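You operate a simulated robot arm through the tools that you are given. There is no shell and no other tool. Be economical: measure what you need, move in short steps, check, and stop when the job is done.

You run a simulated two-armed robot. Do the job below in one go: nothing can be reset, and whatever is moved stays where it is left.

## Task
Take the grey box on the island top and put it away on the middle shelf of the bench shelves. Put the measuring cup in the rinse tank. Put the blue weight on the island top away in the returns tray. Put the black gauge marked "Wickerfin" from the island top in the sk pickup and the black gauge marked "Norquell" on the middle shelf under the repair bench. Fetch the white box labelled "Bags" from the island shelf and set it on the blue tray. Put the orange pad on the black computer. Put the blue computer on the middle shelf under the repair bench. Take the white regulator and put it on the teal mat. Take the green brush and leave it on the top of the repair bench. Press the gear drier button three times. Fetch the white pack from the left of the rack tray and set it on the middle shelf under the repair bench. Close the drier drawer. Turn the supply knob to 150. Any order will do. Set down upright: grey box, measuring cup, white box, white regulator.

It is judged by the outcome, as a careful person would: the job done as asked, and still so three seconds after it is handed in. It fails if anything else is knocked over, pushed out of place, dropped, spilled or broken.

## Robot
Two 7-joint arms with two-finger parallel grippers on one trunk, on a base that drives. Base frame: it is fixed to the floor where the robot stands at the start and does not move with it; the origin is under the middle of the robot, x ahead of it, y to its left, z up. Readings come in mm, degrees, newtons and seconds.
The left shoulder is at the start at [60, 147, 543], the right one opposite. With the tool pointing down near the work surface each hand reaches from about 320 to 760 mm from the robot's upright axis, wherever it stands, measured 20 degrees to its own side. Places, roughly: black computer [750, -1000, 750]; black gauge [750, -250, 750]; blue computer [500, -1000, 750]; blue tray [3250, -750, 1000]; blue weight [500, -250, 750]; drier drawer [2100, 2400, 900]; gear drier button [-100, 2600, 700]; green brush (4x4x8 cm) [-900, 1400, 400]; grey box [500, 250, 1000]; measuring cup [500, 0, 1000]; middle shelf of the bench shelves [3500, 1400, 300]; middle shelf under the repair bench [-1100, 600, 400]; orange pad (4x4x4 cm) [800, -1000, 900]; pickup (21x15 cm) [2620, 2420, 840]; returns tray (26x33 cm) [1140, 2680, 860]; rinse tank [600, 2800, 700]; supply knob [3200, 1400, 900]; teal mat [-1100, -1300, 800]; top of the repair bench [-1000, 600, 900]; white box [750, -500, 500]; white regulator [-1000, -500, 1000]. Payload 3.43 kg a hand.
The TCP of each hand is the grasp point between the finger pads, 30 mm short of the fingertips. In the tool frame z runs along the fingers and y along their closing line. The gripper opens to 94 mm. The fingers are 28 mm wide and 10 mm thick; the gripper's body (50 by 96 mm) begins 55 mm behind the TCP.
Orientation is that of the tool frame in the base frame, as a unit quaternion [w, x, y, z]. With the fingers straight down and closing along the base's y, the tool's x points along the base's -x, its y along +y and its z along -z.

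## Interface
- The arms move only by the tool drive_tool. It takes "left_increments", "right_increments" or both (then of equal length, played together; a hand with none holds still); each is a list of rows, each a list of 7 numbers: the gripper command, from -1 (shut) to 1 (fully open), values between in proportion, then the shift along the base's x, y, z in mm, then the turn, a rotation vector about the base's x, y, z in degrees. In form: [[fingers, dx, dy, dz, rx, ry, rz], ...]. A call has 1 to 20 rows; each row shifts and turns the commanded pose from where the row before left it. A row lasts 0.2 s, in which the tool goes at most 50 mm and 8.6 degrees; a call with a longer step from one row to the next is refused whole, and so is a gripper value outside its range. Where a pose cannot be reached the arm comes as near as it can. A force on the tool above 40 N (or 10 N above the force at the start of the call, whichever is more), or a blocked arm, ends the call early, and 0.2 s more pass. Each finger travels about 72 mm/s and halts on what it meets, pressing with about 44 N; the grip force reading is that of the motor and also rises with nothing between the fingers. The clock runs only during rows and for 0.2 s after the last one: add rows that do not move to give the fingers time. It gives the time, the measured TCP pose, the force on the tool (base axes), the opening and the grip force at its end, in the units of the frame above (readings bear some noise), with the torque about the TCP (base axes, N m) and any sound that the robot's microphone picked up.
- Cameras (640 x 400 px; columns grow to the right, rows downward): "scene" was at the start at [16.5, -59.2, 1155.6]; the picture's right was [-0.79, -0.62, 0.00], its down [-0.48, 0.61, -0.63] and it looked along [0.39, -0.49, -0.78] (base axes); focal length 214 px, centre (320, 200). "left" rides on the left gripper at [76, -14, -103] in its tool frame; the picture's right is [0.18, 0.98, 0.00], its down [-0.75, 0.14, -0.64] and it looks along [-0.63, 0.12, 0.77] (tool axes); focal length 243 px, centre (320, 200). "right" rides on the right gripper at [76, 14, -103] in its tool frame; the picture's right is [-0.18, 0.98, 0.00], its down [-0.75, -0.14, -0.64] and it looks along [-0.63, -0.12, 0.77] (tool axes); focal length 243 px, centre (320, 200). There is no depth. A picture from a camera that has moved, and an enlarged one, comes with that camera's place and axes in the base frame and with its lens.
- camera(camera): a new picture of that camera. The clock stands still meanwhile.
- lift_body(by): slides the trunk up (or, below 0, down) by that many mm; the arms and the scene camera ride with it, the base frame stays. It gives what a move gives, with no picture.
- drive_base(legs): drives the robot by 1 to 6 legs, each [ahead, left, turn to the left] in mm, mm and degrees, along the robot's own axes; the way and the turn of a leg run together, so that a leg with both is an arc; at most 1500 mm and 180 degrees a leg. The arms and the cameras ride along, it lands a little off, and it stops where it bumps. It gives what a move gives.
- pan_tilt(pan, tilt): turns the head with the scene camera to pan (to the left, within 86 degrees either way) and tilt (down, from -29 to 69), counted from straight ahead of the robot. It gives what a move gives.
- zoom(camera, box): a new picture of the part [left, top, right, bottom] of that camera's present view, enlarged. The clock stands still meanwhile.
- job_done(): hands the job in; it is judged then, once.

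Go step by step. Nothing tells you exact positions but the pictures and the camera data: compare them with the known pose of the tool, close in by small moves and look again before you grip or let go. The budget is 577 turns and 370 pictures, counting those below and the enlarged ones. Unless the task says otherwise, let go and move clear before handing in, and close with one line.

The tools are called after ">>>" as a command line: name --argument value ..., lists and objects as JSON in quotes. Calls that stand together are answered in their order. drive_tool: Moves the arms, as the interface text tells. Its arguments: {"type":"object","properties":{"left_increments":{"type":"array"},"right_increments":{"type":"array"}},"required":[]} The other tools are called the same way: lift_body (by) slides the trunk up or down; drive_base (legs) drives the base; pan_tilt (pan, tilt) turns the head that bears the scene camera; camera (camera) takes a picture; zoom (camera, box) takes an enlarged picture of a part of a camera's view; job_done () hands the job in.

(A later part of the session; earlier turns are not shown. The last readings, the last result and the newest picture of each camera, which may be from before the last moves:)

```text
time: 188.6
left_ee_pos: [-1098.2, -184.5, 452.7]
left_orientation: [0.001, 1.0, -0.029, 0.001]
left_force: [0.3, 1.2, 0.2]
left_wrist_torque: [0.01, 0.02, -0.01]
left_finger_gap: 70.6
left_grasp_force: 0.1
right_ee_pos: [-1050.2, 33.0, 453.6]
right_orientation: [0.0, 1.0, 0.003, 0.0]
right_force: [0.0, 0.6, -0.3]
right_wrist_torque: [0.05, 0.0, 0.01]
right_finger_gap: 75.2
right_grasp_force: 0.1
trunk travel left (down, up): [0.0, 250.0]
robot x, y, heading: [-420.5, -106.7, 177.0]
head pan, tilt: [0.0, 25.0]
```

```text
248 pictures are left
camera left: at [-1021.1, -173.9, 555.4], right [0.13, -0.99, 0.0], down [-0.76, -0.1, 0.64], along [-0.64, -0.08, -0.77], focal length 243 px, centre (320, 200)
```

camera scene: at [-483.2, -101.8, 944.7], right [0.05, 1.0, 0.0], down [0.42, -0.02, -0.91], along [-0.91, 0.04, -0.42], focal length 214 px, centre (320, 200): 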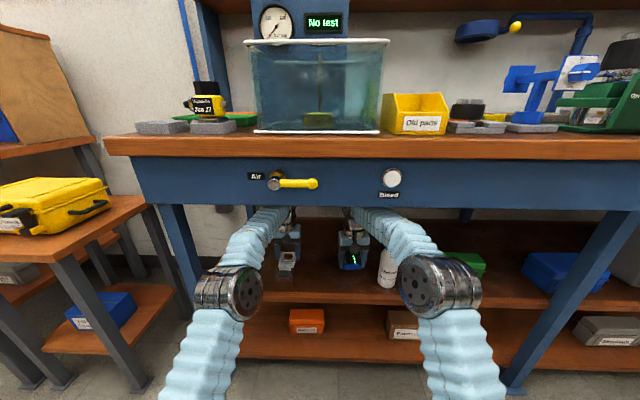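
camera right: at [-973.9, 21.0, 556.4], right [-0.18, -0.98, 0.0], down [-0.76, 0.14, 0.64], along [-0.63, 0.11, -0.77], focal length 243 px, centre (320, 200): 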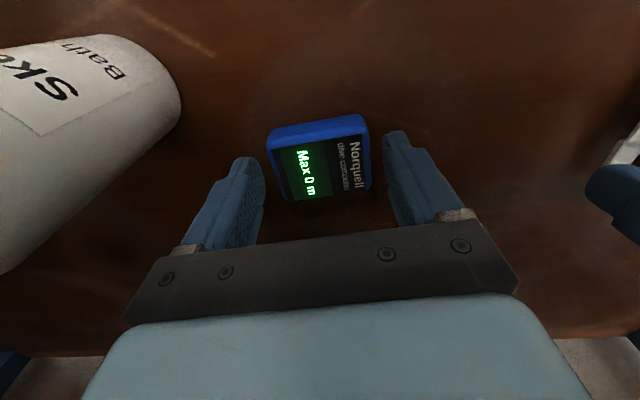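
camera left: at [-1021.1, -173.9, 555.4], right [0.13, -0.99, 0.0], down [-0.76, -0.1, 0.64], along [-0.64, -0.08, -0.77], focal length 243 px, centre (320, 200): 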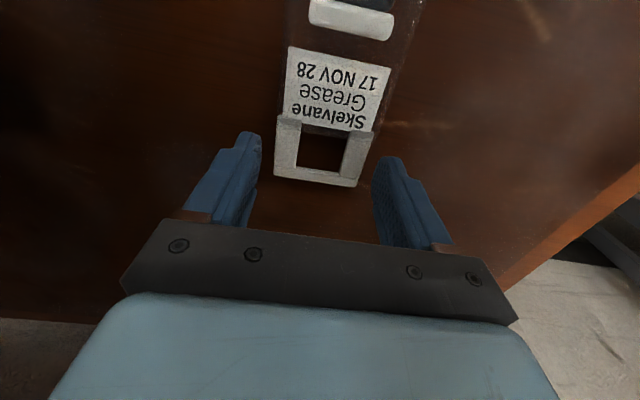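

Both items rest on the shelf. I withdraw the arms and back away.

>>> drive_tool --left_increments '[[0.75, 0, 0, 8, 0, 0, 0], [0.75, 30, 0, 0, 0, 0, 0], [0.75, 40, 0, 0, 0, 0, 0], [0.75, 40, 0, 0, 0, 0, 0], [0.75, 40, 0, 0, 0, 0, 0], [0.75, 0, 0, 0, 0, 0, 0]]' --right_increments '[[0.7, 0, 0, 8, 0, 0, 0], [0.7, 30, 0, 0, 0, 0, 0], [0.7, 40, 0, 0, 0, 0, 0], [0.7, 40, 0, 0, 0, 0, 0], [0.7, 20, 0, 0, 0, 0, 0], [0.7, 0, 0, 0, 0, 0, 0]]'

>>> drive_base --legs '[[-280, 0, 0]]'

>>> camera --camera "scene"

```text
time: 190.0
left_ee_pos: [-950.9, -187.4, 461.3]
left_orientation: [0.001, 1.0, -0.027, 0.0]
left_force: [0.5, -0.1, -0.4]
left_wrist_torque: [-0.02, 0.02, 0.02]
left_finger_gap: 82.2
left_grasp_force: 0.0
right_ee_pos: [-921.3, 34.7, 462.9]
right_orientation: [0.0, 1.0, 0.003, 0.0]
right_force: [-0.6, -1.1, -0.3]
right_wrist_torque: [0.01, -0.03, -0.02]
right_finger_gap: 79.9
right_grasp_force: 0.0
trunk travel left (down, up): [0.0, 250.0]
robot x, y, heading: [-418.1, -104.3, 177.3]
head pan, tilt: [0.0, 25.0]
```

```text
time: 191.9
left_ee_pos: [-669.1, -201.4, 461.1]
left_orientation: [0.001, 1.0, -0.027, 0.0]
left_force: [0.6, -0.1, 0.7]
left_wrist_torque: [0.0, -0.02, 0.0]
left_finger_gap: 82.4
left_grasp_force: 0.2
right_ee_pos: [-642.3, 18.4, 462.4]
right_orientation: [0.0, 1.0, 0.006, 0.001]
right_force: [-0.9, -0.8, -0.1]
right_wrist_torque: [0.01, 0.01, -0.02]
right_finger_gap: 79.9
right_grasp_force: 0.2
trunk travel left (down, up): [0.0, 250.0]
robot x, y, heading: [-139.6, -118.5, 177.8]
head pan, tilt: [0.0, 25.0]
```

```text
247 pictures are left
camera scene: at [-203.2, -114.7, 944.7], right [0.04, 1.0, 0.0], down [0.42, -0.02, -0.91], along [-0.91, 0.04, -0.42], focal length 214 px, centre (320, 200)
```

scene: 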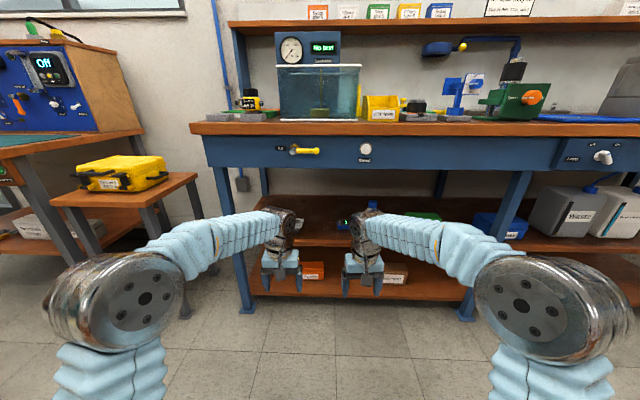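

Done there. Next: the Norquell gauge. I raise the trunk and hands, turn to the island.

>>> lift_body --by 250

>>> drive_tool --left_increments '[[1, 24, 0, 30, 0, 0, 0], [1, 24, 0, 30, 0, 0, 0], [1, 24, 0, 30, 0, 0, 0], [1, 24, 0, 30, 0, 0, 0], [1, 24, 0, 30, 0, 0, 0], [1, 24, 0, 30, 0, 0, 0], [1, 24, 0, 30, 0, 0, 0], [1, 24, 0, 30, 0, 0, 0]]' --right_increments '[[1, 22, 0, 30, 0, 0, 0], [1, 22, 0, 30, 0, 0, 0], [1, 22, 0, 30, 0, 0, 0], [1, 22, 0, 30, 0, 0, 0], [1, 22, 0, 30, 0, 0, 0], [1, 22, 0, 30, 0, 0, 0], [1, 22, 0, 30, 0, 0, 0], [1, 22, 0, 30, 0, 0, 0]]'

>>> drive_base --legs '[[0, 0, 180]]'

```text
time: 194.5
left_ee_pos: [-668.6, -201.9, 712.0]
left_orientation: [0.001, 1.0, -0.028, 0.001]
left_force: [-0.7, -0.1, -0.1]
left_wrist_torque: [-0.01, 0.01, 0.02]
left_finger_gap: 82.3
left_grasp_force: 0.0
right_ee_pos: [-642.3, 19.7, 712.9]
right_orientation: [0.0, 1.0, 0.006, -0.001]
right_force: [-0.6, 0.0, 0.5]
right_wrist_torque: [-0.01, 0.02, 0.02]
right_finger_gap: 80.0
right_grasp_force: 0.1
trunk travel left (down, up): [-250.0, 0.0]
robot x, y, heading: [-143.2, -116.2, 177.7]
head pan, tilt: [0.0, 25.0]
```

```text
time: 196.3
left_ee_pos: [-477.8, -204.4, 952.7]
left_orientation: [0.002, 1.0, -0.028, 0.0]
left_force: [-0.5, -0.1, 0.8]
left_wrist_torque: [-0.02, -0.05, 0.03]
left_finger_gap: 94.2
left_grasp_force: 0.0
right_ee_pos: [-466.6, 18.7, 955.8]
right_orientation: [0.0, 1.0, 0.006, 0.001]
right_force: [-0.8, 0.5, -0.3]
right_wrist_torque: [0.03, -0.04, -0.06]
right_finger_gap: 94.1
right_grasp_force: 0.0
trunk travel left (down, up): [-250.0, 0.0]
robot x, y, heading: [-141.1, -121.7, 177.9]
head pan, tilt: [0.0, 25.0]
```

```text
time: 204.2
left_ee_pos: [190.7, -11.9, 951.4]
left_orientation: [0.0, -0.002, 1.0, 0.001]
left_force: [0.3, 0.6, 0.0]
left_wrist_torque: [0.0, 0.02, -0.02]
left_finger_gap: 93.8
left_grasp_force: 0.1
right_ee_pos: [192.0, -233.9, 953.4]
right_orientation: [0.0, -0.035, 0.999, 0.001]
right_force: [-1.3, 0.2, -0.9]
right_wrist_torque: [0.0, 0.02, -0.03]
right_finger_gap: 93.8
right_grasp_force: 0.1
trunk travel left (down, up): [-250.0, 0.0]
robot x, y, heading: [-137.6, -117.9, 0.6]
head pan, tilt: [0.0, 25.0]
```

I go left opposite the Norquell gauge and look closely.

>>> drive_base --legs '[[0, 300, -0.6], [180, 0, 0]]'

>>> pan_tilt --pan -5 --tilt 40

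>>> camera --camera "scene"

>>> zoom --camera "scene" --box '[220, 100, 440, 240]'

```text
time: 207.3
left_ee_pos: [368.9, 278.1, 951.2]
left_orientation: [0.001, 0.003, 1.0, 0.0]
left_force: [0.4, -0.1, -0.3]
left_wrist_torque: [-0.03, -0.02, 0.01]
left_finger_gap: 94.1
left_grasp_force: 0.0
right_ee_pos: [368.5, 54.7, 952.4]
right_orientation: [0.0, -0.03, 1.0, 0.0]
right_force: [-0.2, -0.1, 0.5]
right_wrist_torque: [0.01, 0.01, 0.03]
right_finger_gap: 93.9
right_grasp_force: 0.0
trunk travel left (down, up): [-250.0, 0.0]
robot x, y, heading: [41.7, 176.7, 0.4]
head pan, tilt: [0.0, 25.0]
```

```text
time: 208.1
left_ee_pos: [369.1, 278.3, 951.6]
left_orientation: [0.0, 0.003, 1.0, 0.001]
left_force: [1.4, -1.2, 0.9]
left_wrist_torque: [0.02, 0.01, 0.01]
left_finger_gap: 93.9
left_grasp_force: 0.0
right_ee_pos: [367.7, 55.7, 954.0]
right_orientation: [0.0, -0.028, 1.0, 0.0]
right_force: [-1.1, -0.4, -0.2]
right_wrist_torque: [-0.03, 0.02, -0.03]
right_finger_gap: 94.2
right_grasp_force: 0.0
trunk travel left (down, up): [-250.0, 0.0]
robot x, y, heading: [37.6, 173.3, 0.2]
head pan, tilt: [-5.0, 40.0]
```

```text
246 pictures are left
camera scene: at [90.7, 168.9, 1171.5], right [-0.08, -1.0, 0.0], down [-0.64, 0.05, -0.77], along [0.76, -0.06, -0.64], focal length 214 px, centre (320, 200)
```

scene: 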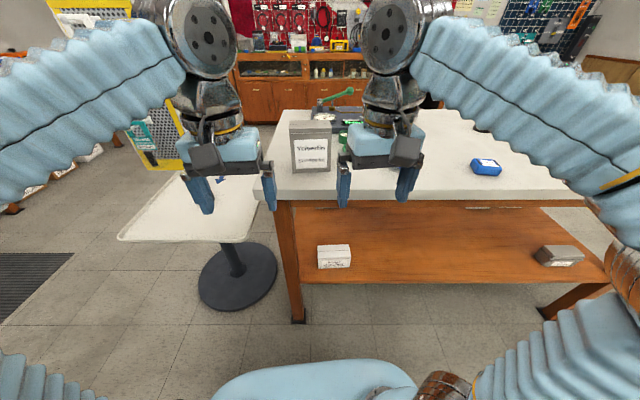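

```text
2.86 times, centred on (330, 170) of scene
camera zoom: at [90.7, 168.9, 1171.5], right [-0.08, -1.0, 0.0], down [-0.64, 0.05, -0.77], along [0.76, -0.06, -0.64], focal length 613 px, centre (291, 286)
```

zoom: 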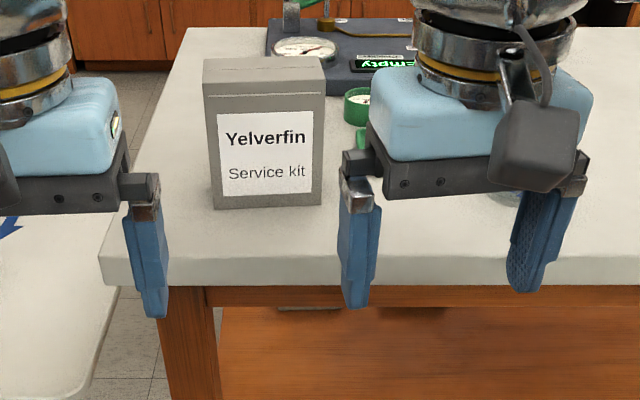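

Box spans x 588–657, y 99–204, top z≈972; Norquell gauge at about (772,126). I move the left hand outward and the right hand to the lane between box and cup, then drive nearer.

>>> drive_tool --left_increments '[[1, 0, 40, 0, 0, 0, 0], [1, 0, 40, 0, 0, 0, 0], [1, 0, 40, 0, 0, 0, 0], [1, 0, 0, 0, 0, 0, 0]]' --right_increments '[[0.6, 0, -10, 5, 0, 0, 0], [0.6, 0, -10, 5, 0, 0, 0], [0.6, 0, 0, 0, 0, 0, -3], [0.6, 0, 0, 0, 0, 0, 0]]'

>>> drive_base --legs '[[190, 0, 0]]'

>>> camera --camera "right"

>>> camera --camera "scene"

```text
time: 209.1
left_ee_pos: [368.6, 397.7, 951.5]
left_orientation: [0.0, 0.003, 1.0, 0.0]
left_force: [0.2, 0.4, 0.4]
left_wrist_torque: [-0.03, -0.01, 0.04]
left_finger_gap: 93.9
left_grasp_force: 0.0
right_ee_pos: [368.5, 36.0, 963.5]
right_orientation: [0.0, -0.003, 1.0, 0.0]
right_force: [0.0, 0.5, 0.9]
right_wrist_torque: [0.03, -0.01, -0.02]
right_finger_gap: 75.3
right_grasp_force: 0.0
trunk travel left (down, up): [-250.0, 0.0]
robot x, y, heading: [32.5, 175.4, 0.1]
head pan, tilt: [-5.0, 40.0]
```

```text
time: 210.6
left_ee_pos: [555.3, 399.2, 951.2]
left_orientation: [0.0, 0.003, 1.0, 0.0]
left_force: [-0.2, 0.2, 1.2]
left_wrist_torque: [0.01, -0.02, 0.06]
left_finger_gap: 93.9
left_grasp_force: 0.1
right_ee_pos: [556.0, 36.3, 963.4]
right_orientation: [0.0, -0.004, 1.0, 0.0]
right_force: [-0.2, -0.4, 0.0]
right_wrist_torque: [-0.01, 0.02, 0.03]
right_finger_gap: 75.2
right_grasp_force: 0.2
trunk travel left (down, up): [-250.0, 0.0]
robot x, y, heading: [224.2, 173.4, 0.1]
head pan, tilt: [-5.0, 40.0]
```

```text
244 pictures are left
camera right: at [480.0, 51.0, 1066.3], right [0.18, 0.98, 0.0], down [0.75, -0.14, 0.64], along [0.63, -0.11, -0.77], focal length 243 px, centre (320, 200)
```

right: 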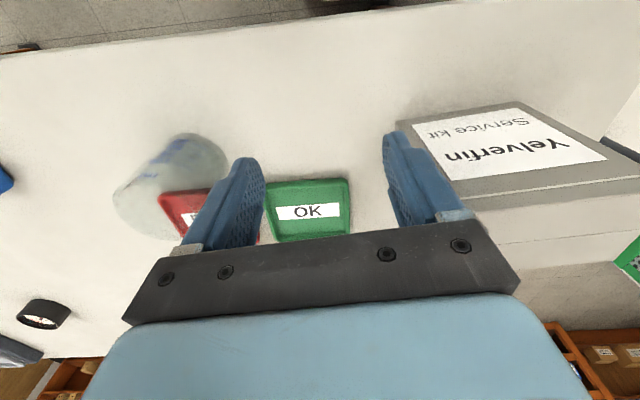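

```text
243 pictures are left
camera scene: at [277.9, 170.0, 1171.4], right [-0.08, -1.0, 0.0], down [-0.64, 0.05, -0.77], along [0.76, -0.06, -0.64], focal length 214 px, centre (320, 200)
```

scene: 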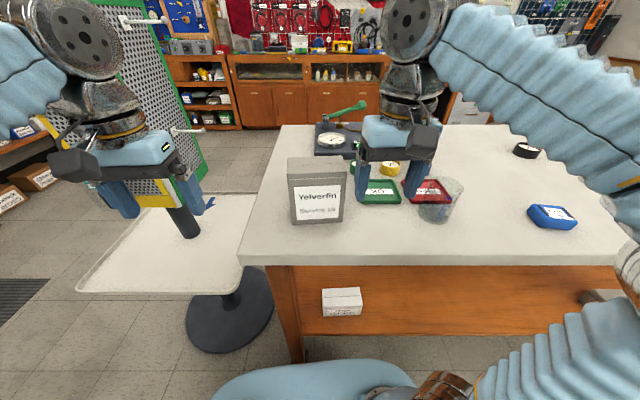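

>>> drive_tool --right_increments '[[0.6, 38, 0, -3, 0, 0, 0], [0.6, 38, 0, -3, 0, 0, 0], [0.6, 38, 0, -3, 0, 0, 0], [0.6, 38, 2, -5, 0, 0, 0], [0.6, 0, 10, -5, 0, 0, 0], [0.6, 0, 0, 0, 0, 0, 0]]'

>>> camera --camera "right"

>>> camera --camera "scene"

```text
time: 212.0
left_ee_pos: [555.4, 399.1, 951.7]
left_orientation: [0.0, 0.003, 1.0, 0.001]
left_force: [-0.1, -1.0, 0.3]
left_wrist_torque: [-0.01, -0.02, -0.01]
left_finger_gap: 93.9
left_grasp_force: 0.0
right_ee_pos: [709.2, 50.5, 944.6]
right_orientation: [0.0, -0.005, 1.0, 0.0]
right_force: [0.4, -0.2, 0.6]
right_wrist_torque: [0.0, 0.02, 0.01]
right_finger_gap: 75.7
right_grasp_force: 0.0
trunk travel left (down, up): [-250.0, 0.0]
robot x, y, heading: [224.5, 176.5, 0.7]
head pan, tilt: [-5.0, 40.0]
```

```text
242 pictures are left
camera right: at [632.4, 64.2, 1047.2], right [0.18, 0.98, 0.0], down [0.76, -0.14, 0.64], along [0.63, -0.11, -0.77], focal length 243 px, centre (320, 200)
```

right: 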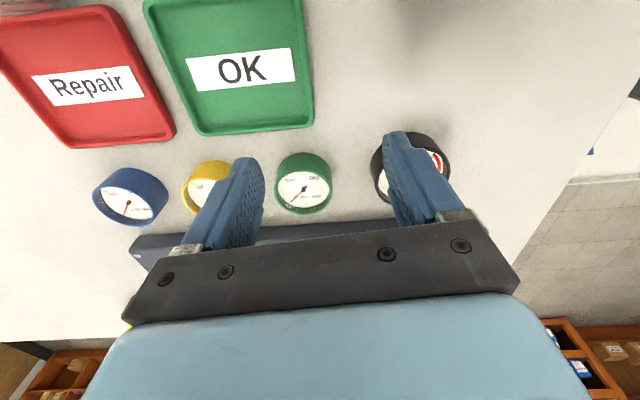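

```text
241 pictures are left
camera scene: at [278.1, 170.1, 1171.4], right [-0.08, -1.0, 0.0], down [-0.64, 0.05, -0.77], along [0.76, -0.06, -0.64], focal length 214 px, centre (320, 200)
```

scene: 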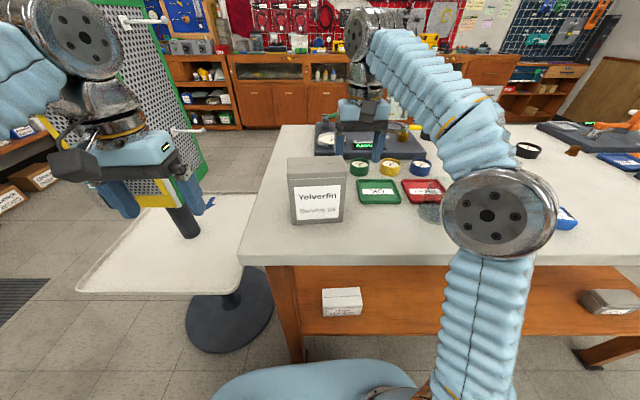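

>>> drive_tool --right_increments '[[0.66, 10, 25, 0, 0, 0, 0], [0.66, 15, 25, -3, 0, 0, 0], [0.66, 10, 17, -3, 0, 0, 0], [0.66, 0, 0, 0, 0, 0, 0]]'

>>> camera --camera "right"

```text
time: 213.0
left_ee_pos: [554.9, 399.0, 950.7]
left_orientation: [0.0, 0.003, 1.0, 0.001]
left_force: [-0.6, 0.3, 0.1]
left_wrist_torque: [-0.02, 0.04, 0.01]
left_finger_gap: 93.8
left_grasp_force: 0.0
right_ee_pos: [733.2, 100.1, 943.9]
right_orientation: [0.0, -0.004, 1.0, 0.0]
right_force: [-0.6, 0.5, -0.2]
right_wrist_torque: [0.0, -0.01, -0.01]
right_finger_gap: 78.2
right_grasp_force: 0.1
right hand out of reach, approached as far as the arm can: row 3
trunk travel left (down, up): [-250.0, 0.0]
robot x, y, heading: [226.7, 176.7, 0.2]
head pan, tilt: [-5.0, 40.0]
```

```text
240 pictures are left
camera right: at [657.1, 113.3, 1046.1], right [0.17, 0.98, 0.0], down [0.75, -0.13, 0.64], along [0.63, -0.11, -0.77], focal length 243 px, centre (320, 200)
```

right: 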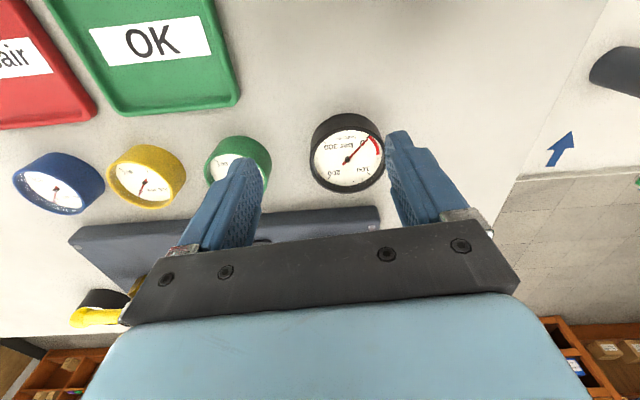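

>>> zoom --camera "right" --box '[300, 105, 400, 200]'

```text
4.21 times, centred on (350, 152) of right
camera zoom: at [657.1, 113.3, 1046.1], right [0.17, 0.98, 0.0], down [0.75, -0.13, 0.64], along [0.63, -0.11, -0.77], focal length 1022 px, centre (194, 400)
```

zoom: 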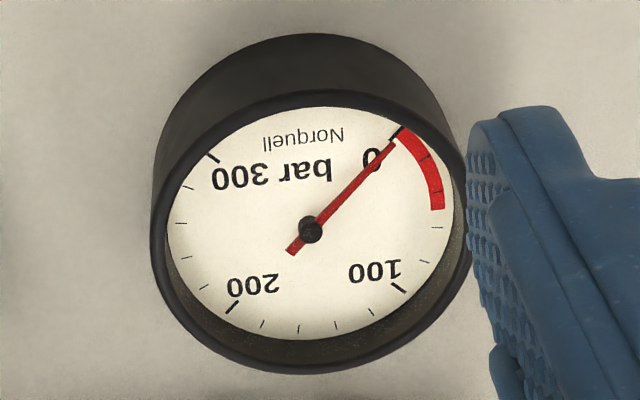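

Norquell confirmed, at (753,118). I close in while descending.

>>> drive_base --legs '[[20, 0, 0]]'

>>> drive_tool --right_increments '[[0.66, 0, 10, -4, 0, 0, 0], [0.66, 0, 8, -6, 0, 0, 0], [0.66, 0, 0, -10, 0, 0, 0], [0.66, 0, 0, 0, 0, 0, 0]]'

>>> camera --camera "right"

```text
time: 213.8
left_ee_pos: [574.5, 399.7, 952.5]
left_orientation: [0.0, 0.002, 1.0, 0.001]
left_force: [0.7, 0.3, -0.3]
left_wrist_torque: [-0.01, -0.04, -0.01]
left_finger_gap: 94.2
left_grasp_force: 0.0
right_ee_pos: [752.5, 99.2, 943.3]
right_orientation: [0.001, -0.004, 1.0, 0.0]
right_force: [0.4, -0.4, 0.0]
right_wrist_torque: [-0.01, 0.0, 0.0]
right_finger_gap: 78.0
right_grasp_force: 0.0
trunk travel left (down, up): [-250.0, 0.0]
robot x, y, heading: [244.0, 173.2, 0.7]
head pan, tilt: [-5.0, 40.0]
```

```text
time: 214.8
left_ee_pos: [575.5, 399.5, 952.7]
left_orientation: [0.0, 0.002, 1.0, 0.001]
left_force: [0.1, 0.4, 0.4]
left_wrist_torque: [0.03, -0.02, 0.02]
left_finger_gap: 94.0
left_grasp_force: 0.0
right_ee_pos: [754.5, 116.8, 924.2]
right_orientation: [0.001, -0.004, 1.0, 0.001]
right_force: [0.4, -0.9, 0.9]
right_wrist_torque: [-0.01, 0.01, 0.0]
right_finger_gap: 77.9
right_grasp_force: 0.1
trunk travel left (down, up): [-250.0, 0.0]
robot x, y, heading: [241.4, 179.4, 0.5]
head pan, tilt: [-5.0, 40.0]
```

```text
238 pictures are left
camera right: at [677.3, 131.0, 1026.7], right [0.18, 0.98, 0.0], down [0.75, -0.14, 0.64], along [0.63, -0.11, -0.77], focal length 243 px, centre (320, 200)
```

right: 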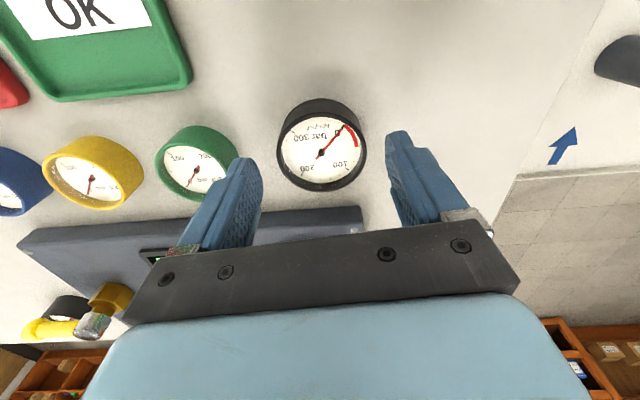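

Centred. Descend and grip.

>>> drive_tool --right_increments '[[0.66, 0, 1, -15, 0, 0, 0], [0.66, 0, 1, -12, 0, 0, 0], [0.66, 0, 0, -8, 0, 0, 0], [0.66, 0, 0, 0, 0, 0, 0], [0.3, 0, 0, 0, 0, 0, 0], [0, 0, 0, 0, 0, 0, 0], [-1, 0, 0, 0, 0, 0, 0], [-1, 0, 0, 0, 0, 0, 0]]'

>>> camera --camera "right"

```text
time: 216.6
left_ee_pos: [573.9, 399.6, 952.7]
left_orientation: [0.001, 0.002, 1.0, 0.002]
left_force: [-0.4, 0.0, 0.4]
left_wrist_torque: [-0.04, -0.01, -0.01]
left_finger_gap: 94.3
left_grasp_force: 0.0
right_ee_pos: [752.5, 119.5, 890.0]
right_orientation: [0.003, -0.004, 1.0, 0.001]
right_force: [4.8, -13.5, 38.1]
right_wrist_torque: [-1.47, 0.15, 0.3]
right_finger_gap: 59.1
right_grasp_force: 44.2
trunk travel left (down, up): [-250.0, 0.0]
robot x, y, heading: [241.8, 173.5, 0.3]
head pan, tilt: [-5.0, 40.0]
```

```text
237 pictures are left
camera right: at [675.7, 132.9, 992.5], right [0.18, 0.98, 0.0], down [0.75, -0.14, 0.65], along [0.64, -0.11, -0.76], focal length 243 px, centre (320, 200)
```

right: 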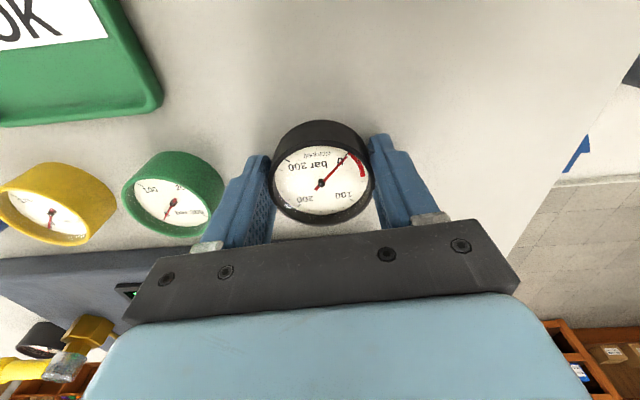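

Gripped; tips touched the table (top ≈ 860). I lift and retrace the lane.

>>> drive_tool --right_increments '[[-1, 0, 0, 8, 0, 0, 0], [-1, 0, 0, 15, 0, 0, 0], [-1, 0, 0, 15, 0, 0, 0], [-1, -5, -10, 12, 0, 0, 0], [-1, -10, -20, 4, 0, 0, 0], [-1, -15, -25, 0, 0, 0, 0], [-1, -15, -27, 0, 0, 0, 0], [-1, -38, 0, 4, 0, 0, 0], [-1, -38, 0, 4, 0, 0, 0], [-1, -38, 0, 4, 0, 0, 0], [-1, -38, 0, 4, 0, 0, 0], [-1, 0, 0, 0, 0, 0, 0]]'

>>> camera --camera "right"

>>> camera --camera "scene"

```text
time: 219.2
left_ee_pos: [576.0, 398.8, 950.9]
left_orientation: [-0.001, 0.003, 1.0, 0.0]
left_force: [-0.1, 0.4, 1.1]
left_wrist_torque: [0.02, -0.01, 0.02]
left_finger_gap: 94.2
left_grasp_force: 0.1
right_ee_pos: [553.9, 37.3, 958.8]
right_orientation: [0.001, -0.005, 1.0, 0.001]
right_force: [0.0, -0.6, -1.7]
right_wrist_torque: [0.0, -0.02, -0.03]
right_finger_gap: 58.7
right_grasp_force: 43.8
trunk travel left (down, up): [-250.0, 0.0]
robot x, y, heading: [241.7, 177.4, 0.1]
head pan, tilt: [-5.0, 40.0]
```

```text
236 pictures are left
camera right: at [477.4, 51.5, 1061.9], right [0.18, 0.98, 0.0], down [0.75, -0.14, 0.64], along [0.63, -0.11, -0.77], focal length 243 px, centre (320, 200)
```

right: 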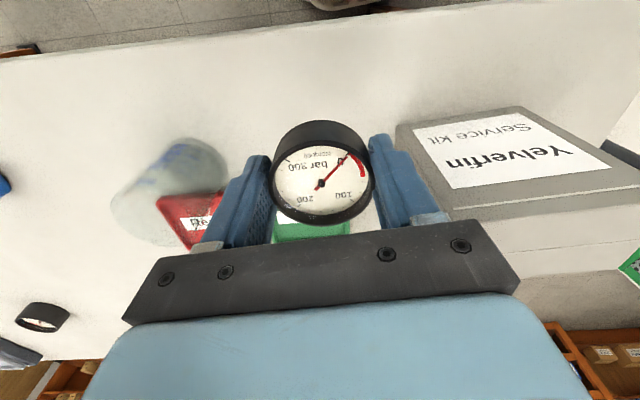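

```text
235 pictures are left
camera scene: at [297.8, 170.0, 1171.4], right [-0.08, -1.0, 0.0], down [-0.64, 0.05, -0.77], along [0.76, -0.06, -0.64], focal length 214 px, centre (320, 200)
```

scene: 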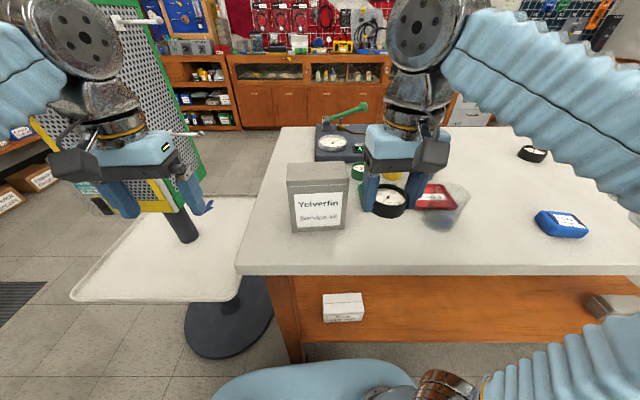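

I carry the gauge to the bench: back off, turn, strafe, lower the trunk.

>>> drive_base --legs '[[-380, 0, 0], [0, 0, 180], [0, 395, 0]]'

>>> lift_body --by -250

>>> camera --camera "scene"

```text
time: 231.0
left_ee_pos: [-482.7, -438.2, 951.1]
left_orientation: [0.002, 1.0, -0.011, 0.001]
left_force: [-1.1, 0.4, -0.1]
left_wrist_torque: [-0.03, -0.02, 0.0]
left_finger_gap: 93.7
left_grasp_force: 0.0
right_ee_pos: [-455.1, -76.1, 958.9]
right_orientation: [0.0, 1.0, -0.004, -0.001]
right_force: [-0.2, -0.2, -1.3]
right_wrist_torque: [0.03, -0.03, -0.03]
right_finger_gap: 58.7
right_grasp_force: 44.4
trunk travel left (down, up): [-250.0, 0.0]
robot x, y, heading: [-144.2, -222.0, 179.2]
head pan, tilt: [-5.0, 40.0]
```

```text
time: 233.6
left_ee_pos: [-481.7, -438.9, 701.5]
left_orientation: [0.001, 1.0, -0.011, 0.001]
left_force: [0.0, -0.2, -0.5]
left_wrist_torque: [0.05, 0.01, -0.01]
left_finger_gap: 94.0
left_grasp_force: 0.1
right_ee_pos: [-454.2, -76.7, 709.3]
right_orientation: [0.001, 1.0, -0.004, -0.002]
right_force: [0.5, 0.0, -1.4]
right_wrist_torque: [-0.02, -0.01, -0.01]
right_finger_gap: 58.7
right_grasp_force: 44.3
trunk travel left (down, up): [0.0, 250.0]
robot x, y, heading: [-142.1, -223.2, 179.6]
head pan, tilt: [-5.0, 40.0]
```

```text
234 pictures are left
camera scene: at [-201.5, -213.2, 921.4], right [0.1, 1.0, 0.0], down [0.64, -0.06, -0.77], along [-0.76, 0.07, -0.64], focal length 214 px, centre (320, 200)
```

scene: 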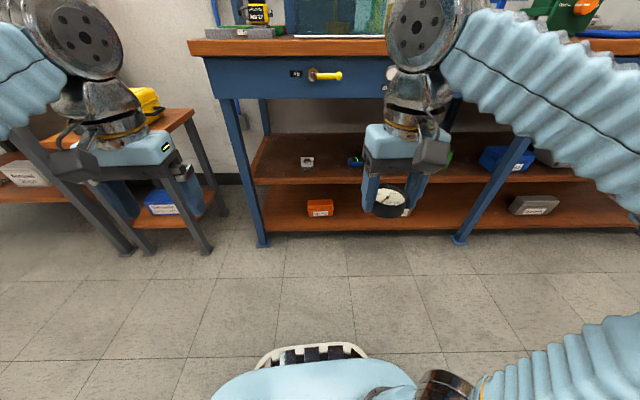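

Lower and extend the right hand as before.

>>> drive_tool --right_increments '[[-1, -20, 0, -40, 0, 0, 0], [-1, -20, 0, -40, 0, 0, 0], [-1, -25, 0, -40, 0, 0, 0], [-1, -25, 0, -40, 0, 0, 0], [-1, -25, 0, -40, 0, 0, 0], [-1, -25, 0, -40, 0, 0, 0], [-1, -30, 0, -14, 0, 0, 0], [-1, -30, 0, 0, 0, 0, 0], [-1, -26, 0, 0, 0, 0, 0], [-1, 0, 0, 0, 0, 0, 0]]'

>>> drive_base --legs '[[280, 0, 0]]'

>>> camera --camera "right"

>>> camera --camera "scene"

```text
time: 235.8
left_ee_pos: [-481.9, -440.2, 701.9]
left_orientation: [0.001, 1.0, -0.01, 0.001]
left_force: [-0.1, 0.6, -0.1]
left_wrist_torque: [-0.04, -0.02, -0.02]
left_finger_gap: 93.7
left_grasp_force: 0.0
right_ee_pos: [-680.1, -78.0, 454.8]
right_orientation: [0.001, 1.0, -0.004, -0.001]
right_force: [0.3, 0.7, -1.9]
right_wrist_torque: [0.02, -0.01, 0.02]
right_finger_gap: 58.7
right_grasp_force: 44.0
trunk travel left (down, up): [0.0, 250.0]
robot x, y, heading: [-148.1, -219.7, 179.4]
head pan, tilt: [-5.0, 40.0]
```

```text
time: 237.8
left_ee_pos: [-764.7, -435.9, 702.0]
left_orientation: [0.0, 1.0, -0.011, 0.001]
left_force: [-0.7, 0.3, 0.6]
left_wrist_torque: [0.02, -0.01, 0.01]
left_finger_gap: 94.2
left_grasp_force: 0.1
right_ee_pos: [-961.0, -74.9, 453.9]
right_orientation: [0.001, 1.0, -0.004, -0.001]
right_force: [0.9, -0.2, -1.3]
right_wrist_torque: [0.03, 0.0, -0.01]
right_finger_gap: 58.6
right_grasp_force: 44.0
trunk travel left (down, up): [0.0, 250.0]
robot x, y, heading: [-430.3, -217.3, 179.5]
head pan, tilt: [-5.0, 40.0]
```

```text
233 pictures are left
camera right: at [-885.4, -89.2, 556.6], right [-0.19, -0.98, 0.0], down [-0.75, 0.15, 0.64], along [-0.63, 0.12, -0.77], focal length 243 px, centre (320, 200)
```

right: 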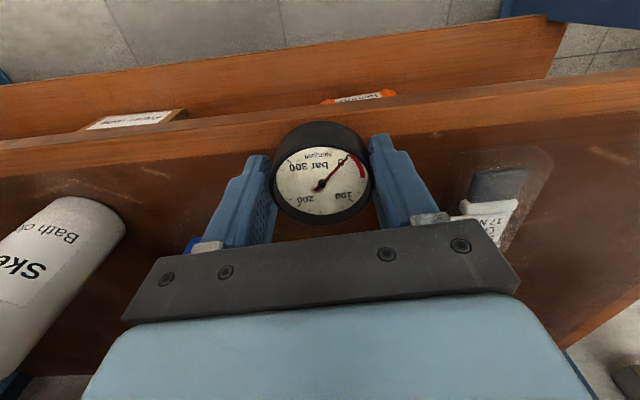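

```text
232 pictures are left
camera scene: at [-483.8, -210.4, 921.4], right [0.1, 1.0, 0.0], down [0.64, -0.06, -0.77], along [-0.76, 0.07, -0.64], focal length 214 px, centre (320, 200)
```

scene: 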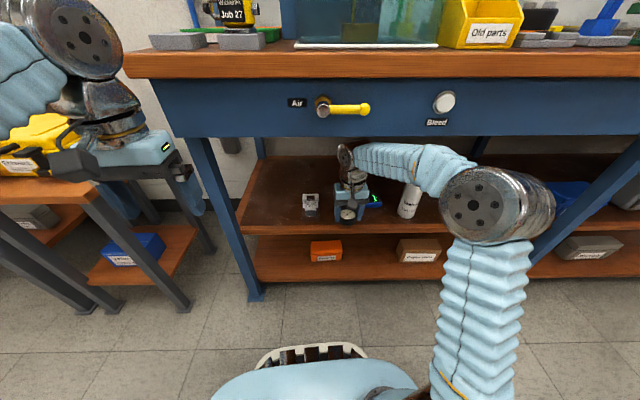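

>>> drive_tool --right_increments '[[-1, -25, 0, 0, 0, 0, 0], [-1, -25, 0, 0, 0, 0, 0], [-1, 0, 0, -8, 0, 0, 0], [-1, 0, 0, -8, 0, 0, 0], [-1, 0, 0, -4, 0, 0, 0], [-1, 0, 0, 0, 0, 0, 0]]'

>>> camera --camera "right"

```text
time: 239.2
left_ee_pos: [-764.4, -435.1, 702.2]
left_orientation: [0.0, 1.0, -0.01, 0.001]
left_force: [0.2, 0.5, 0.2]
left_wrist_torque: [-0.02, 0.04, 0.0]
left_finger_gap: 93.9
left_grasp_force: 0.1
right_ee_pos: [-1010.9, -74.8, 433.6]
right_orientation: [0.0, 1.0, -0.003, -0.001]
right_force: [-0.4, 0.1, -0.8]
right_wrist_torque: [-0.03, -0.01, 0.0]
right_finger_gap: 58.2
right_grasp_force: 43.9
trunk travel left (down, up): [0.0, 250.0]
robot x, y, heading: [-429.6, -221.9, 179.5]
head pan, tilt: [-5.0, 40.0]
```

```text
231 pictures are left
camera right: at [-935.0, -89.5, 536.2], right [-0.19, -0.98, 0.0], down [-0.75, 0.15, 0.64], along [-0.63, 0.12, -0.77], focal length 243 px, centre (320, 200)
```

right: 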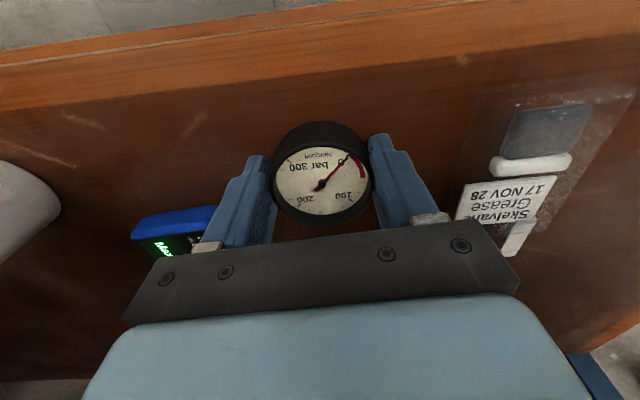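

>>> drive_tool --right_increments '[[-1, 0, 0, -3, 0, 0, 0], [-1, 0, 0, -3, 0, 0, 0], [-1, 0, 0, 0, 0, 0, 0]]'

```text
time: 239.9
left_ee_pos: [-762.7, -437.0, 702.6]
left_orientation: [0.001, 1.0, -0.011, -0.001]
left_force: [0.0, 0.3, 0.6]
left_wrist_torque: [0.01, 0.01, -0.04]
left_finger_gap: 94.1
left_grasp_force: 0.0
right_ee_pos: [-1010.7, -75.7, 431.9]
right_orientation: [0.001, 1.0, -0.003, -0.003]
right_force: [4.3, 4.1, 25.8]
right_wrist_torque: [0.25, 0.11, 0.03]
right_finger_gap: 58.6
right_grasp_force: 43.8
trunk travel left (down, up): [0.0, 250.0]
robot x, y, heading: [-425.6, -217.1, 179.5]
head pan, tilt: [-5.0, 40.0]
```

Contact. I release, lift and withdraw.

>>> drive_tool --right_increments '[[0.2, 0, 0, 0, 0, 0, 0], [0.5, 0, 0, 0, 0, 0, 0], [0.55, 0, 0, 0, 0, 0, 0], [0.55, 0, 0, 10, 0, 0, 0], [0.55, 0, 0, 15, 0, 0, 0], [0.55, 0, 0, 8, 0, 0, 0], [0.55, 30, 0, 0, 0, 0, 0], [0.55, 40, 0, 0, 0, 0, 0], [0.55, 40, 0, 0, 0, 0, 0]]'

>>> camera --camera "right"

>>> drive_base --legs '[[-280, 0, 0]]'

>>> lift_body --by 250

>>> zoom --camera "scene" --box '[220, 100, 500, 260]'

```text
time: 241.9
left_ee_pos: [-763.5, -436.3, 700.8]
left_orientation: [0.0, 1.0, -0.01, 0.001]
left_force: [0.2, -1.0, 0.0]
left_wrist_torque: [0.0, 0.01, 0.0]
left_finger_gap: 94.1
left_grasp_force: 0.1
right_ee_pos: [-901.6, -74.9, 461.0]
right_orientation: [0.001, 1.0, -0.003, -0.001]
right_force: [0.0, 0.0, 0.0]
right_wrist_torque: [0.01, -0.01, -0.03]
right_finger_gap: 72.8
right_grasp_force: 0.0
trunk travel left (down, up): [0.0, 250.0]
robot x, y, heading: [-427.9, -219.0, 179.5]
head pan, tilt: [-5.0, 40.0]
```

```text
230 pictures are left
camera right: at [-825.5, -88.7, 564.2], right [-0.19, -0.98, 0.0], down [-0.75, 0.15, 0.64], along [-0.63, 0.12, -0.77], focal length 243 px, centre (320, 200)
```

right: 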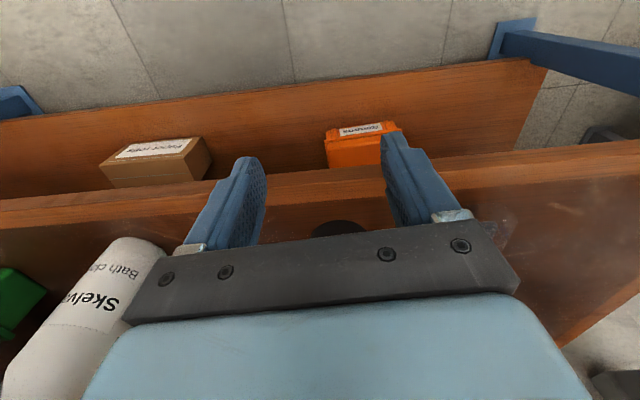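

```text
time: 243.9
left_ee_pos: [-480.9, -439.5, 701.7]
left_orientation: [0.001, 1.0, -0.009, 0.0]
left_force: [0.1, 0.0, -1.1]
left_wrist_torque: [-0.03, 0.01, 0.03]
left_finger_gap: 94.1
left_grasp_force: 0.1
right_ee_pos: [-620.4, -79.4, 462.9]
right_orientation: [0.0, 1.0, -0.001, -0.001]
right_force: [-1.2, 1.0, 0.0]
right_wrist_torque: [0.01, -0.02, -0.05]
right_finger_gap: 72.8
right_grasp_force: 0.1
trunk travel left (down, up): [0.0, 250.0]
robot x, y, heading: [-144.4, -218.3, 179.6]
head pan, tilt: [-5.0, 40.0]
```

```text
time: 246.5
left_ee_pos: [-480.6, -440.0, 951.2]
left_orientation: [0.001, 1.0, -0.008, 0.001]
left_force: [-0.3, -0.1, -0.5]
left_wrist_torque: [-0.01, 0.04, 0.01]
left_finger_gap: 93.4
left_grasp_force: 0.1
right_ee_pos: [-620.9, -78.9, 712.7]
right_orientation: [0.001, 1.0, -0.001, -0.001]
right_force: [0.3, 0.5, 0.0]
right_wrist_torque: [0.02, 0.0, 0.04]
right_finger_gap: 72.8
right_grasp_force: 0.1
trunk travel left (down, up): [-250.0, 0.0]
robot x, y, heading: [-145.9, -221.5, 179.7]
head pan, tilt: [-5.0, 40.0]
```

```text
2.29 times, centred on (360, 180) of scene
camera zoom: at [-201.3, -212.9, 1171.4], right [0.09, 1.0, 0.0], down [0.64, -0.06, -0.77], along [-0.76, 0.07, -0.64], focal length 490 px, centre (229, 246)
```

zoom: 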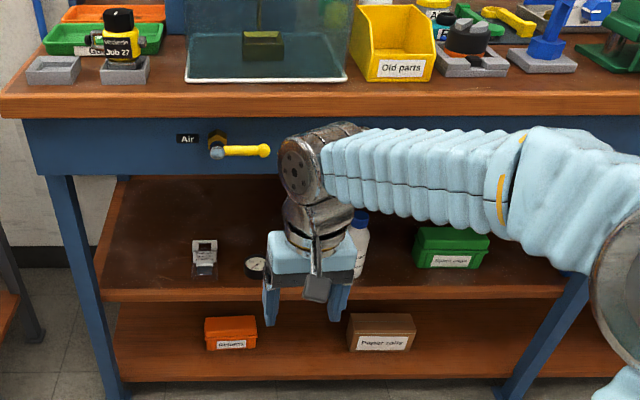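

Pack, gauge and computer are on the shelf. Next the orange pad: I tuck the right hand, turn and drive round to the island's south end.

>>> drive_tool --right_increments '[[1, 20, 0, 35, 0, 0, 0], [1, 20, 0, 35, 0, 0, 0], [1, 20, 0, 35, 0, 0, 0], [1, 20, 0, 35, 0, 0, 0], [1, 20, 0, 35, 0, 0, 0], [1, 20, 0, 35, 0, 0, 0], [1, 20, 0, 30, 0, 0, 0]]' --left_increments '[[1, 0, 20, 0, 0, 0, 0], [1, 0, 20, 0, 0, 0, 0], [1, 0, 20, 0, 0, 0, 0], [1, 0, 20, 0, 0, 0, 0], [1, 0, 10, 0, 0, 0, 0], [1, 0, 0, 0, 0, 0, 0], [1, 0, 0, 0, 0, 0, 0]]'

>>> drive_base --legs '[[0, 0, -90], [-1240, 0, 0], [0, -930, 0]]'

>>> pan_tilt --pan 0 --tilt 40

>>> camera --camera "scene"

```text
time: 248.1
left_ee_pos: [-481.1, -348.2, 951.4]
left_orientation: [0.001, 1.0, -0.009, 0.0]
left_force: [0.3, 0.3, 0.2]
left_wrist_torque: [0.03, 0.0, 0.0]
left_finger_gap: 94.0
left_grasp_force: 0.1
right_ee_pos: [-480.8, -76.8, 951.8]
right_orientation: [0.0, 1.0, -0.003, 0.0]
right_force: [0.0, 0.5, 0.2]
right_wrist_torque: [-0.02, -0.01, 0.01]
right_finger_gap: 94.0
right_grasp_force: 0.1
trunk travel left (down, up): [-250.0, 0.0]
robot x, y, heading: [-143.5, -222.8, 179.5]
head pan, tilt: [-5.0, 40.0]
```

```text
time: 262.6
left_ee_pos: [644.7, -1120.4, 952.0]
left_orientation: [0.0, -0.7, 0.714, 0.0]
left_force: [-0.1, -0.4, -0.9]
left_wrist_torque: [-0.02, 0.02, 0.0]
left_finger_gap: 93.9
left_grasp_force: 0.0
right_ee_pos: [916.0, -1121.4, 950.8]
right_orientation: [0.0, -0.705, 0.709, 0.001]
right_force: [0.4, 0.5, -0.4]
right_wrist_torque: [0.02, 0.0, 0.03]
right_finger_gap: 94.2
right_grasp_force: 0.2
trunk travel left (down, up): [-250.0, 0.0]
robot x, y, heading: [774.9, -1454.1, 89.5]
head pan, tilt: [-5.0, 40.0]
```

```text
time: 263.2
left_ee_pos: [644.0, -1120.4, 951.3]
left_orientation: [-0.001, -0.701, 0.713, 0.001]
left_force: [0.0, 0.6, -0.1]
left_wrist_torque: [0.0, -0.02, -0.02]
left_finger_gap: 93.9
left_grasp_force: 0.1
right_ee_pos: [916.8, -1121.7, 952.6]
right_orientation: [0.001, -0.705, 0.709, 0.001]
right_force: [0.0, -0.5, -1.2]
right_wrist_torque: [0.02, 0.03, 0.01]
right_finger_gap: 94.2
right_grasp_force: 0.0
trunk travel left (down, up): [-250.0, 0.0]
robot x, y, heading: [774.2, -1454.4, 89.3]
head pan, tilt: [0.0, 40.0]
```

```text
228 pictures are left
camera scene: at [773.1, -1400.2, 1171.4], right [1.0, -0.01, 0.0], down [-0.01, -0.64, -0.77], along [0.01, 0.77, -0.64], focal length 214 px, centre (320, 200)
```

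scene: 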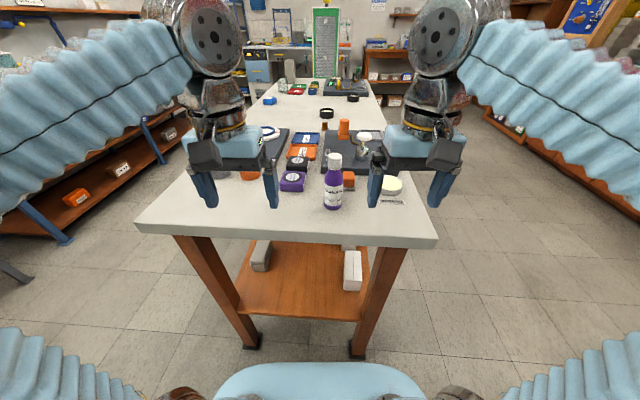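

>>> zoom --camera "scene" --box '[220, 110, 440, 250]'

>>> zoom --camera "scene" --box '[230, 230, 430, 330]'

```text
2.86 times, centred on (330, 180) of scene
camera zoom: at [773.1, -1400.2, 1171.4], right [1.0, -0.01, 0.0], down [-0.01, -0.64, -0.77], along [0.01, 0.77, -0.64], focal length 613 px, centre (291, 257)
```

zoom: 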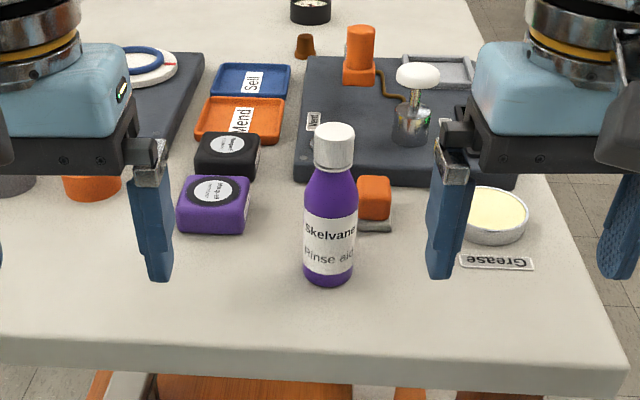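

```text
3.20 times, centred on (330, 280) of scene
camera zoom: at [773.1, -1400.2, 1171.4], right [1.0, -0.01, 0.0], down [-0.01, -0.64, -0.77], along [0.01, 0.77, -0.64], focal length 686 px, centre (288, -56)
```

zoom: 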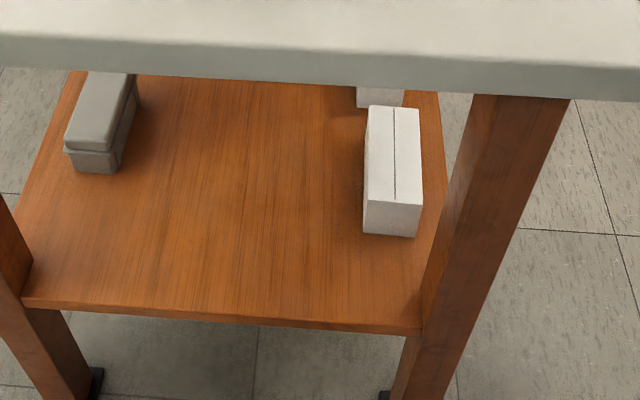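

Pad is a small orange cube at about (847,-975), black computer at (722,-907), bottle at (808,-1050) between. I'll use the left hand from further right; shift the base accordingly.

>>> drive_tool --left_increments '[[0.3, 15, 0, 0, 0, 0, 0], [0.3, 15, -5, 0, 0, 0, 0], [0.3, 0, 0, 0, 0, 0, 0]]' --right_increments '[[0.3, 15, 0, 0, 0, 0, 0], [0.3, 15, -5, 0, 0, 0, 0], [0.3, 0, 0, 0, 0, 0, 0]]'

>>> drive_base --legs '[[-50, 0, 0], [0, -230, 0]]'

>>> camera --camera "scene"

```text
time: 264.0
left_ee_pos: [675.5, -1126.6, 951.3]
left_orientation: [-0.002, -0.7, 0.714, 0.001]
left_force: [-0.1, 0.5, -0.5]
left_wrist_torque: [0.01, 0.01, -0.01]
left_finger_gap: 61.1
left_grasp_force: 0.0
right_ee_pos: [947.2, -1127.6, 951.1]
right_orientation: [0.0, -0.704, 0.71, 0.0]
right_force: [0.4, 0.4, 0.4]
right_wrist_torque: [0.01, 0.04, -0.02]
right_finger_gap: 61.1
right_grasp_force: 0.0
trunk travel left (down, up): [-250.0, 0.0]
robot x, y, heading: [773.0, -1456.7, 89.5]
head pan, tilt: [0.0, 40.0]
```

```text
time: 266.3
left_ee_pos: [908.2, -1178.7, 951.8]
left_orientation: [-0.001, -0.7, 0.714, 0.0]
left_force: [0.4, 0.2, -0.2]
left_wrist_torque: [0.03, 0.01, -0.02]
left_finger_gap: 61.2
left_grasp_force: 0.1
right_ee_pos: [1177.6, -1180.8, 951.7]
right_orientation: [0.0, -0.706, 0.709, 0.002]
right_force: [0.7, 0.5, 0.0]
right_wrist_torque: [-0.03, -0.02, 0.04]
right_finger_gap: 61.3
right_grasp_force: 0.2
trunk travel left (down, up): [-250.0, 0.0]
robot x, y, heading: [1007.3, -1507.8, 89.3]
head pan, tilt: [0.0, 40.0]
```

```text
225 pictures are left
camera scene: at [1005.5, -1452.9, 1171.4], right [1.0, -0.01, 0.0], down [-0.01, -0.64, -0.77], along [0.01, 0.77, -0.64], focal length 214 px, centre (320, 200)
```

scene: 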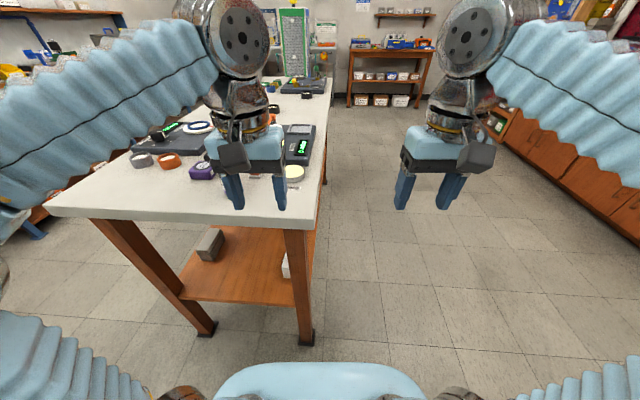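

>>> drive_base --legs '[[95, 0, 0]]'

>>> camera --camera "left"

>>> camera --camera "scene"

```text
time: 267.4
left_ee_pos: [910.8, -1082.2, 951.4]
left_orientation: [0.0, -0.7, 0.714, 0.0]
left_force: [0.0, -0.6, -0.5]
left_wrist_torque: [0.03, 0.01, 0.01]
left_finger_gap: 61.1
left_grasp_force: 0.1
right_ee_pos: [1179.7, -1084.7, 951.6]
right_orientation: [0.0, -0.705, 0.709, 0.001]
right_force: [0.6, 0.3, -0.4]
right_wrist_torque: [0.06, -0.01, -0.03]
right_finger_gap: 61.0
right_grasp_force: 0.0
trunk travel left (down, up): [-250.0, 0.0]
robot x, y, heading: [1005.1, -1410.3, 89.5]
head pan, tilt: [0.0, 40.0]
```

```text
224 pictures are left
camera left: at [923.3, -1157.8, 1054.2], right [-0.99, -0.16, 0.0], down [-0.12, 0.76, 0.64], along [-0.11, 0.63, -0.77], focal length 243 px, centre (320, 200)
```

left: 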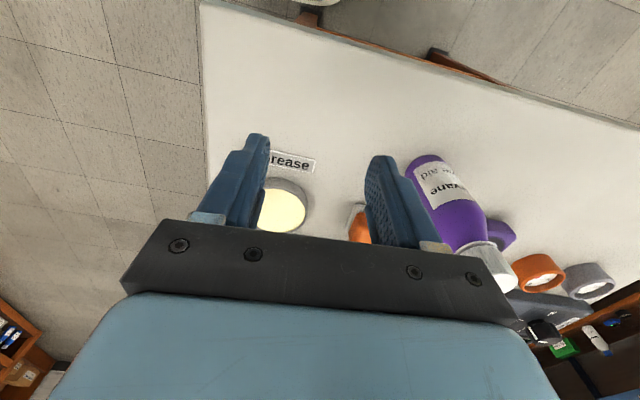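

```text
223 pictures are left
camera scene: at [1006.5, -1357.4, 1171.4], right [1.0, -0.01, 0.0], down [-0.01, -0.64, -0.77], along [0.01, 0.77, -0.64], focal length 214 px, centre (320, 200)
```

scene: 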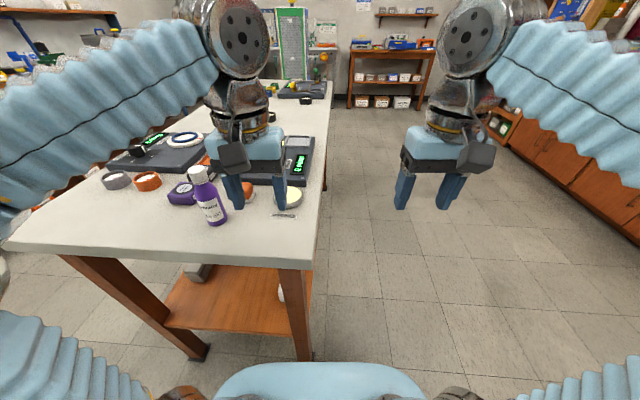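

>>> drive_tool --left_increments '[[0.3, 0, 35, 0, 0, 0, 0], [0.3, 0, 35, 0, 0, 0, 0], [0.3, -15, 34, 0, 0, 0, 0], [0.3, -30, 0, 0, 0, 0, 0], [0.3, -14, 0, -5, 0, 0, 0], [0.3, 0, 0, 0, 0, 0, 0]]'

>>> camera --camera "left"

```text
time: 268.8
left_ee_pos: [850.2, -978.0, 946.4]
left_orientation: [-0.001, -0.699, 0.715, 0.001]
left_force: [-0.8, 0.1, -0.2]
left_wrist_torque: [0.02, 0.01, -0.04]
left_finger_gap: 61.1
left_grasp_force: 0.1
right_ee_pos: [1179.2, -1082.8, 950.8]
right_orientation: [0.0, -0.705, 0.71, 0.001]
right_force: [0.0, 0.0, 0.0]
right_wrist_torque: [-0.01, 0.01, 0.01]
right_finger_gap: 61.3
right_grasp_force: 0.1
trunk travel left (down, up): [-250.0, 0.0]
robot x, y, heading: [1005.9, -1415.4, 89.6]
head pan, tilt: [0.0, 40.0]
```

```text
222 pictures are left
camera left: at [864.1, -1053.0, 1049.0], right [-0.99, -0.16, 0.0], down [-0.12, 0.76, 0.64], along [-0.11, 0.63, -0.77], focal length 243 px, centre (320, 200)
```

left: 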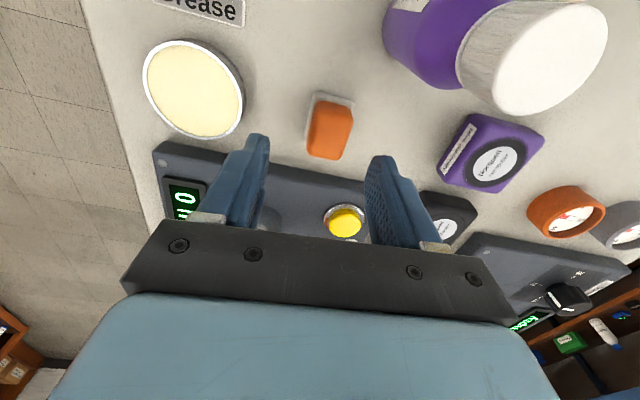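

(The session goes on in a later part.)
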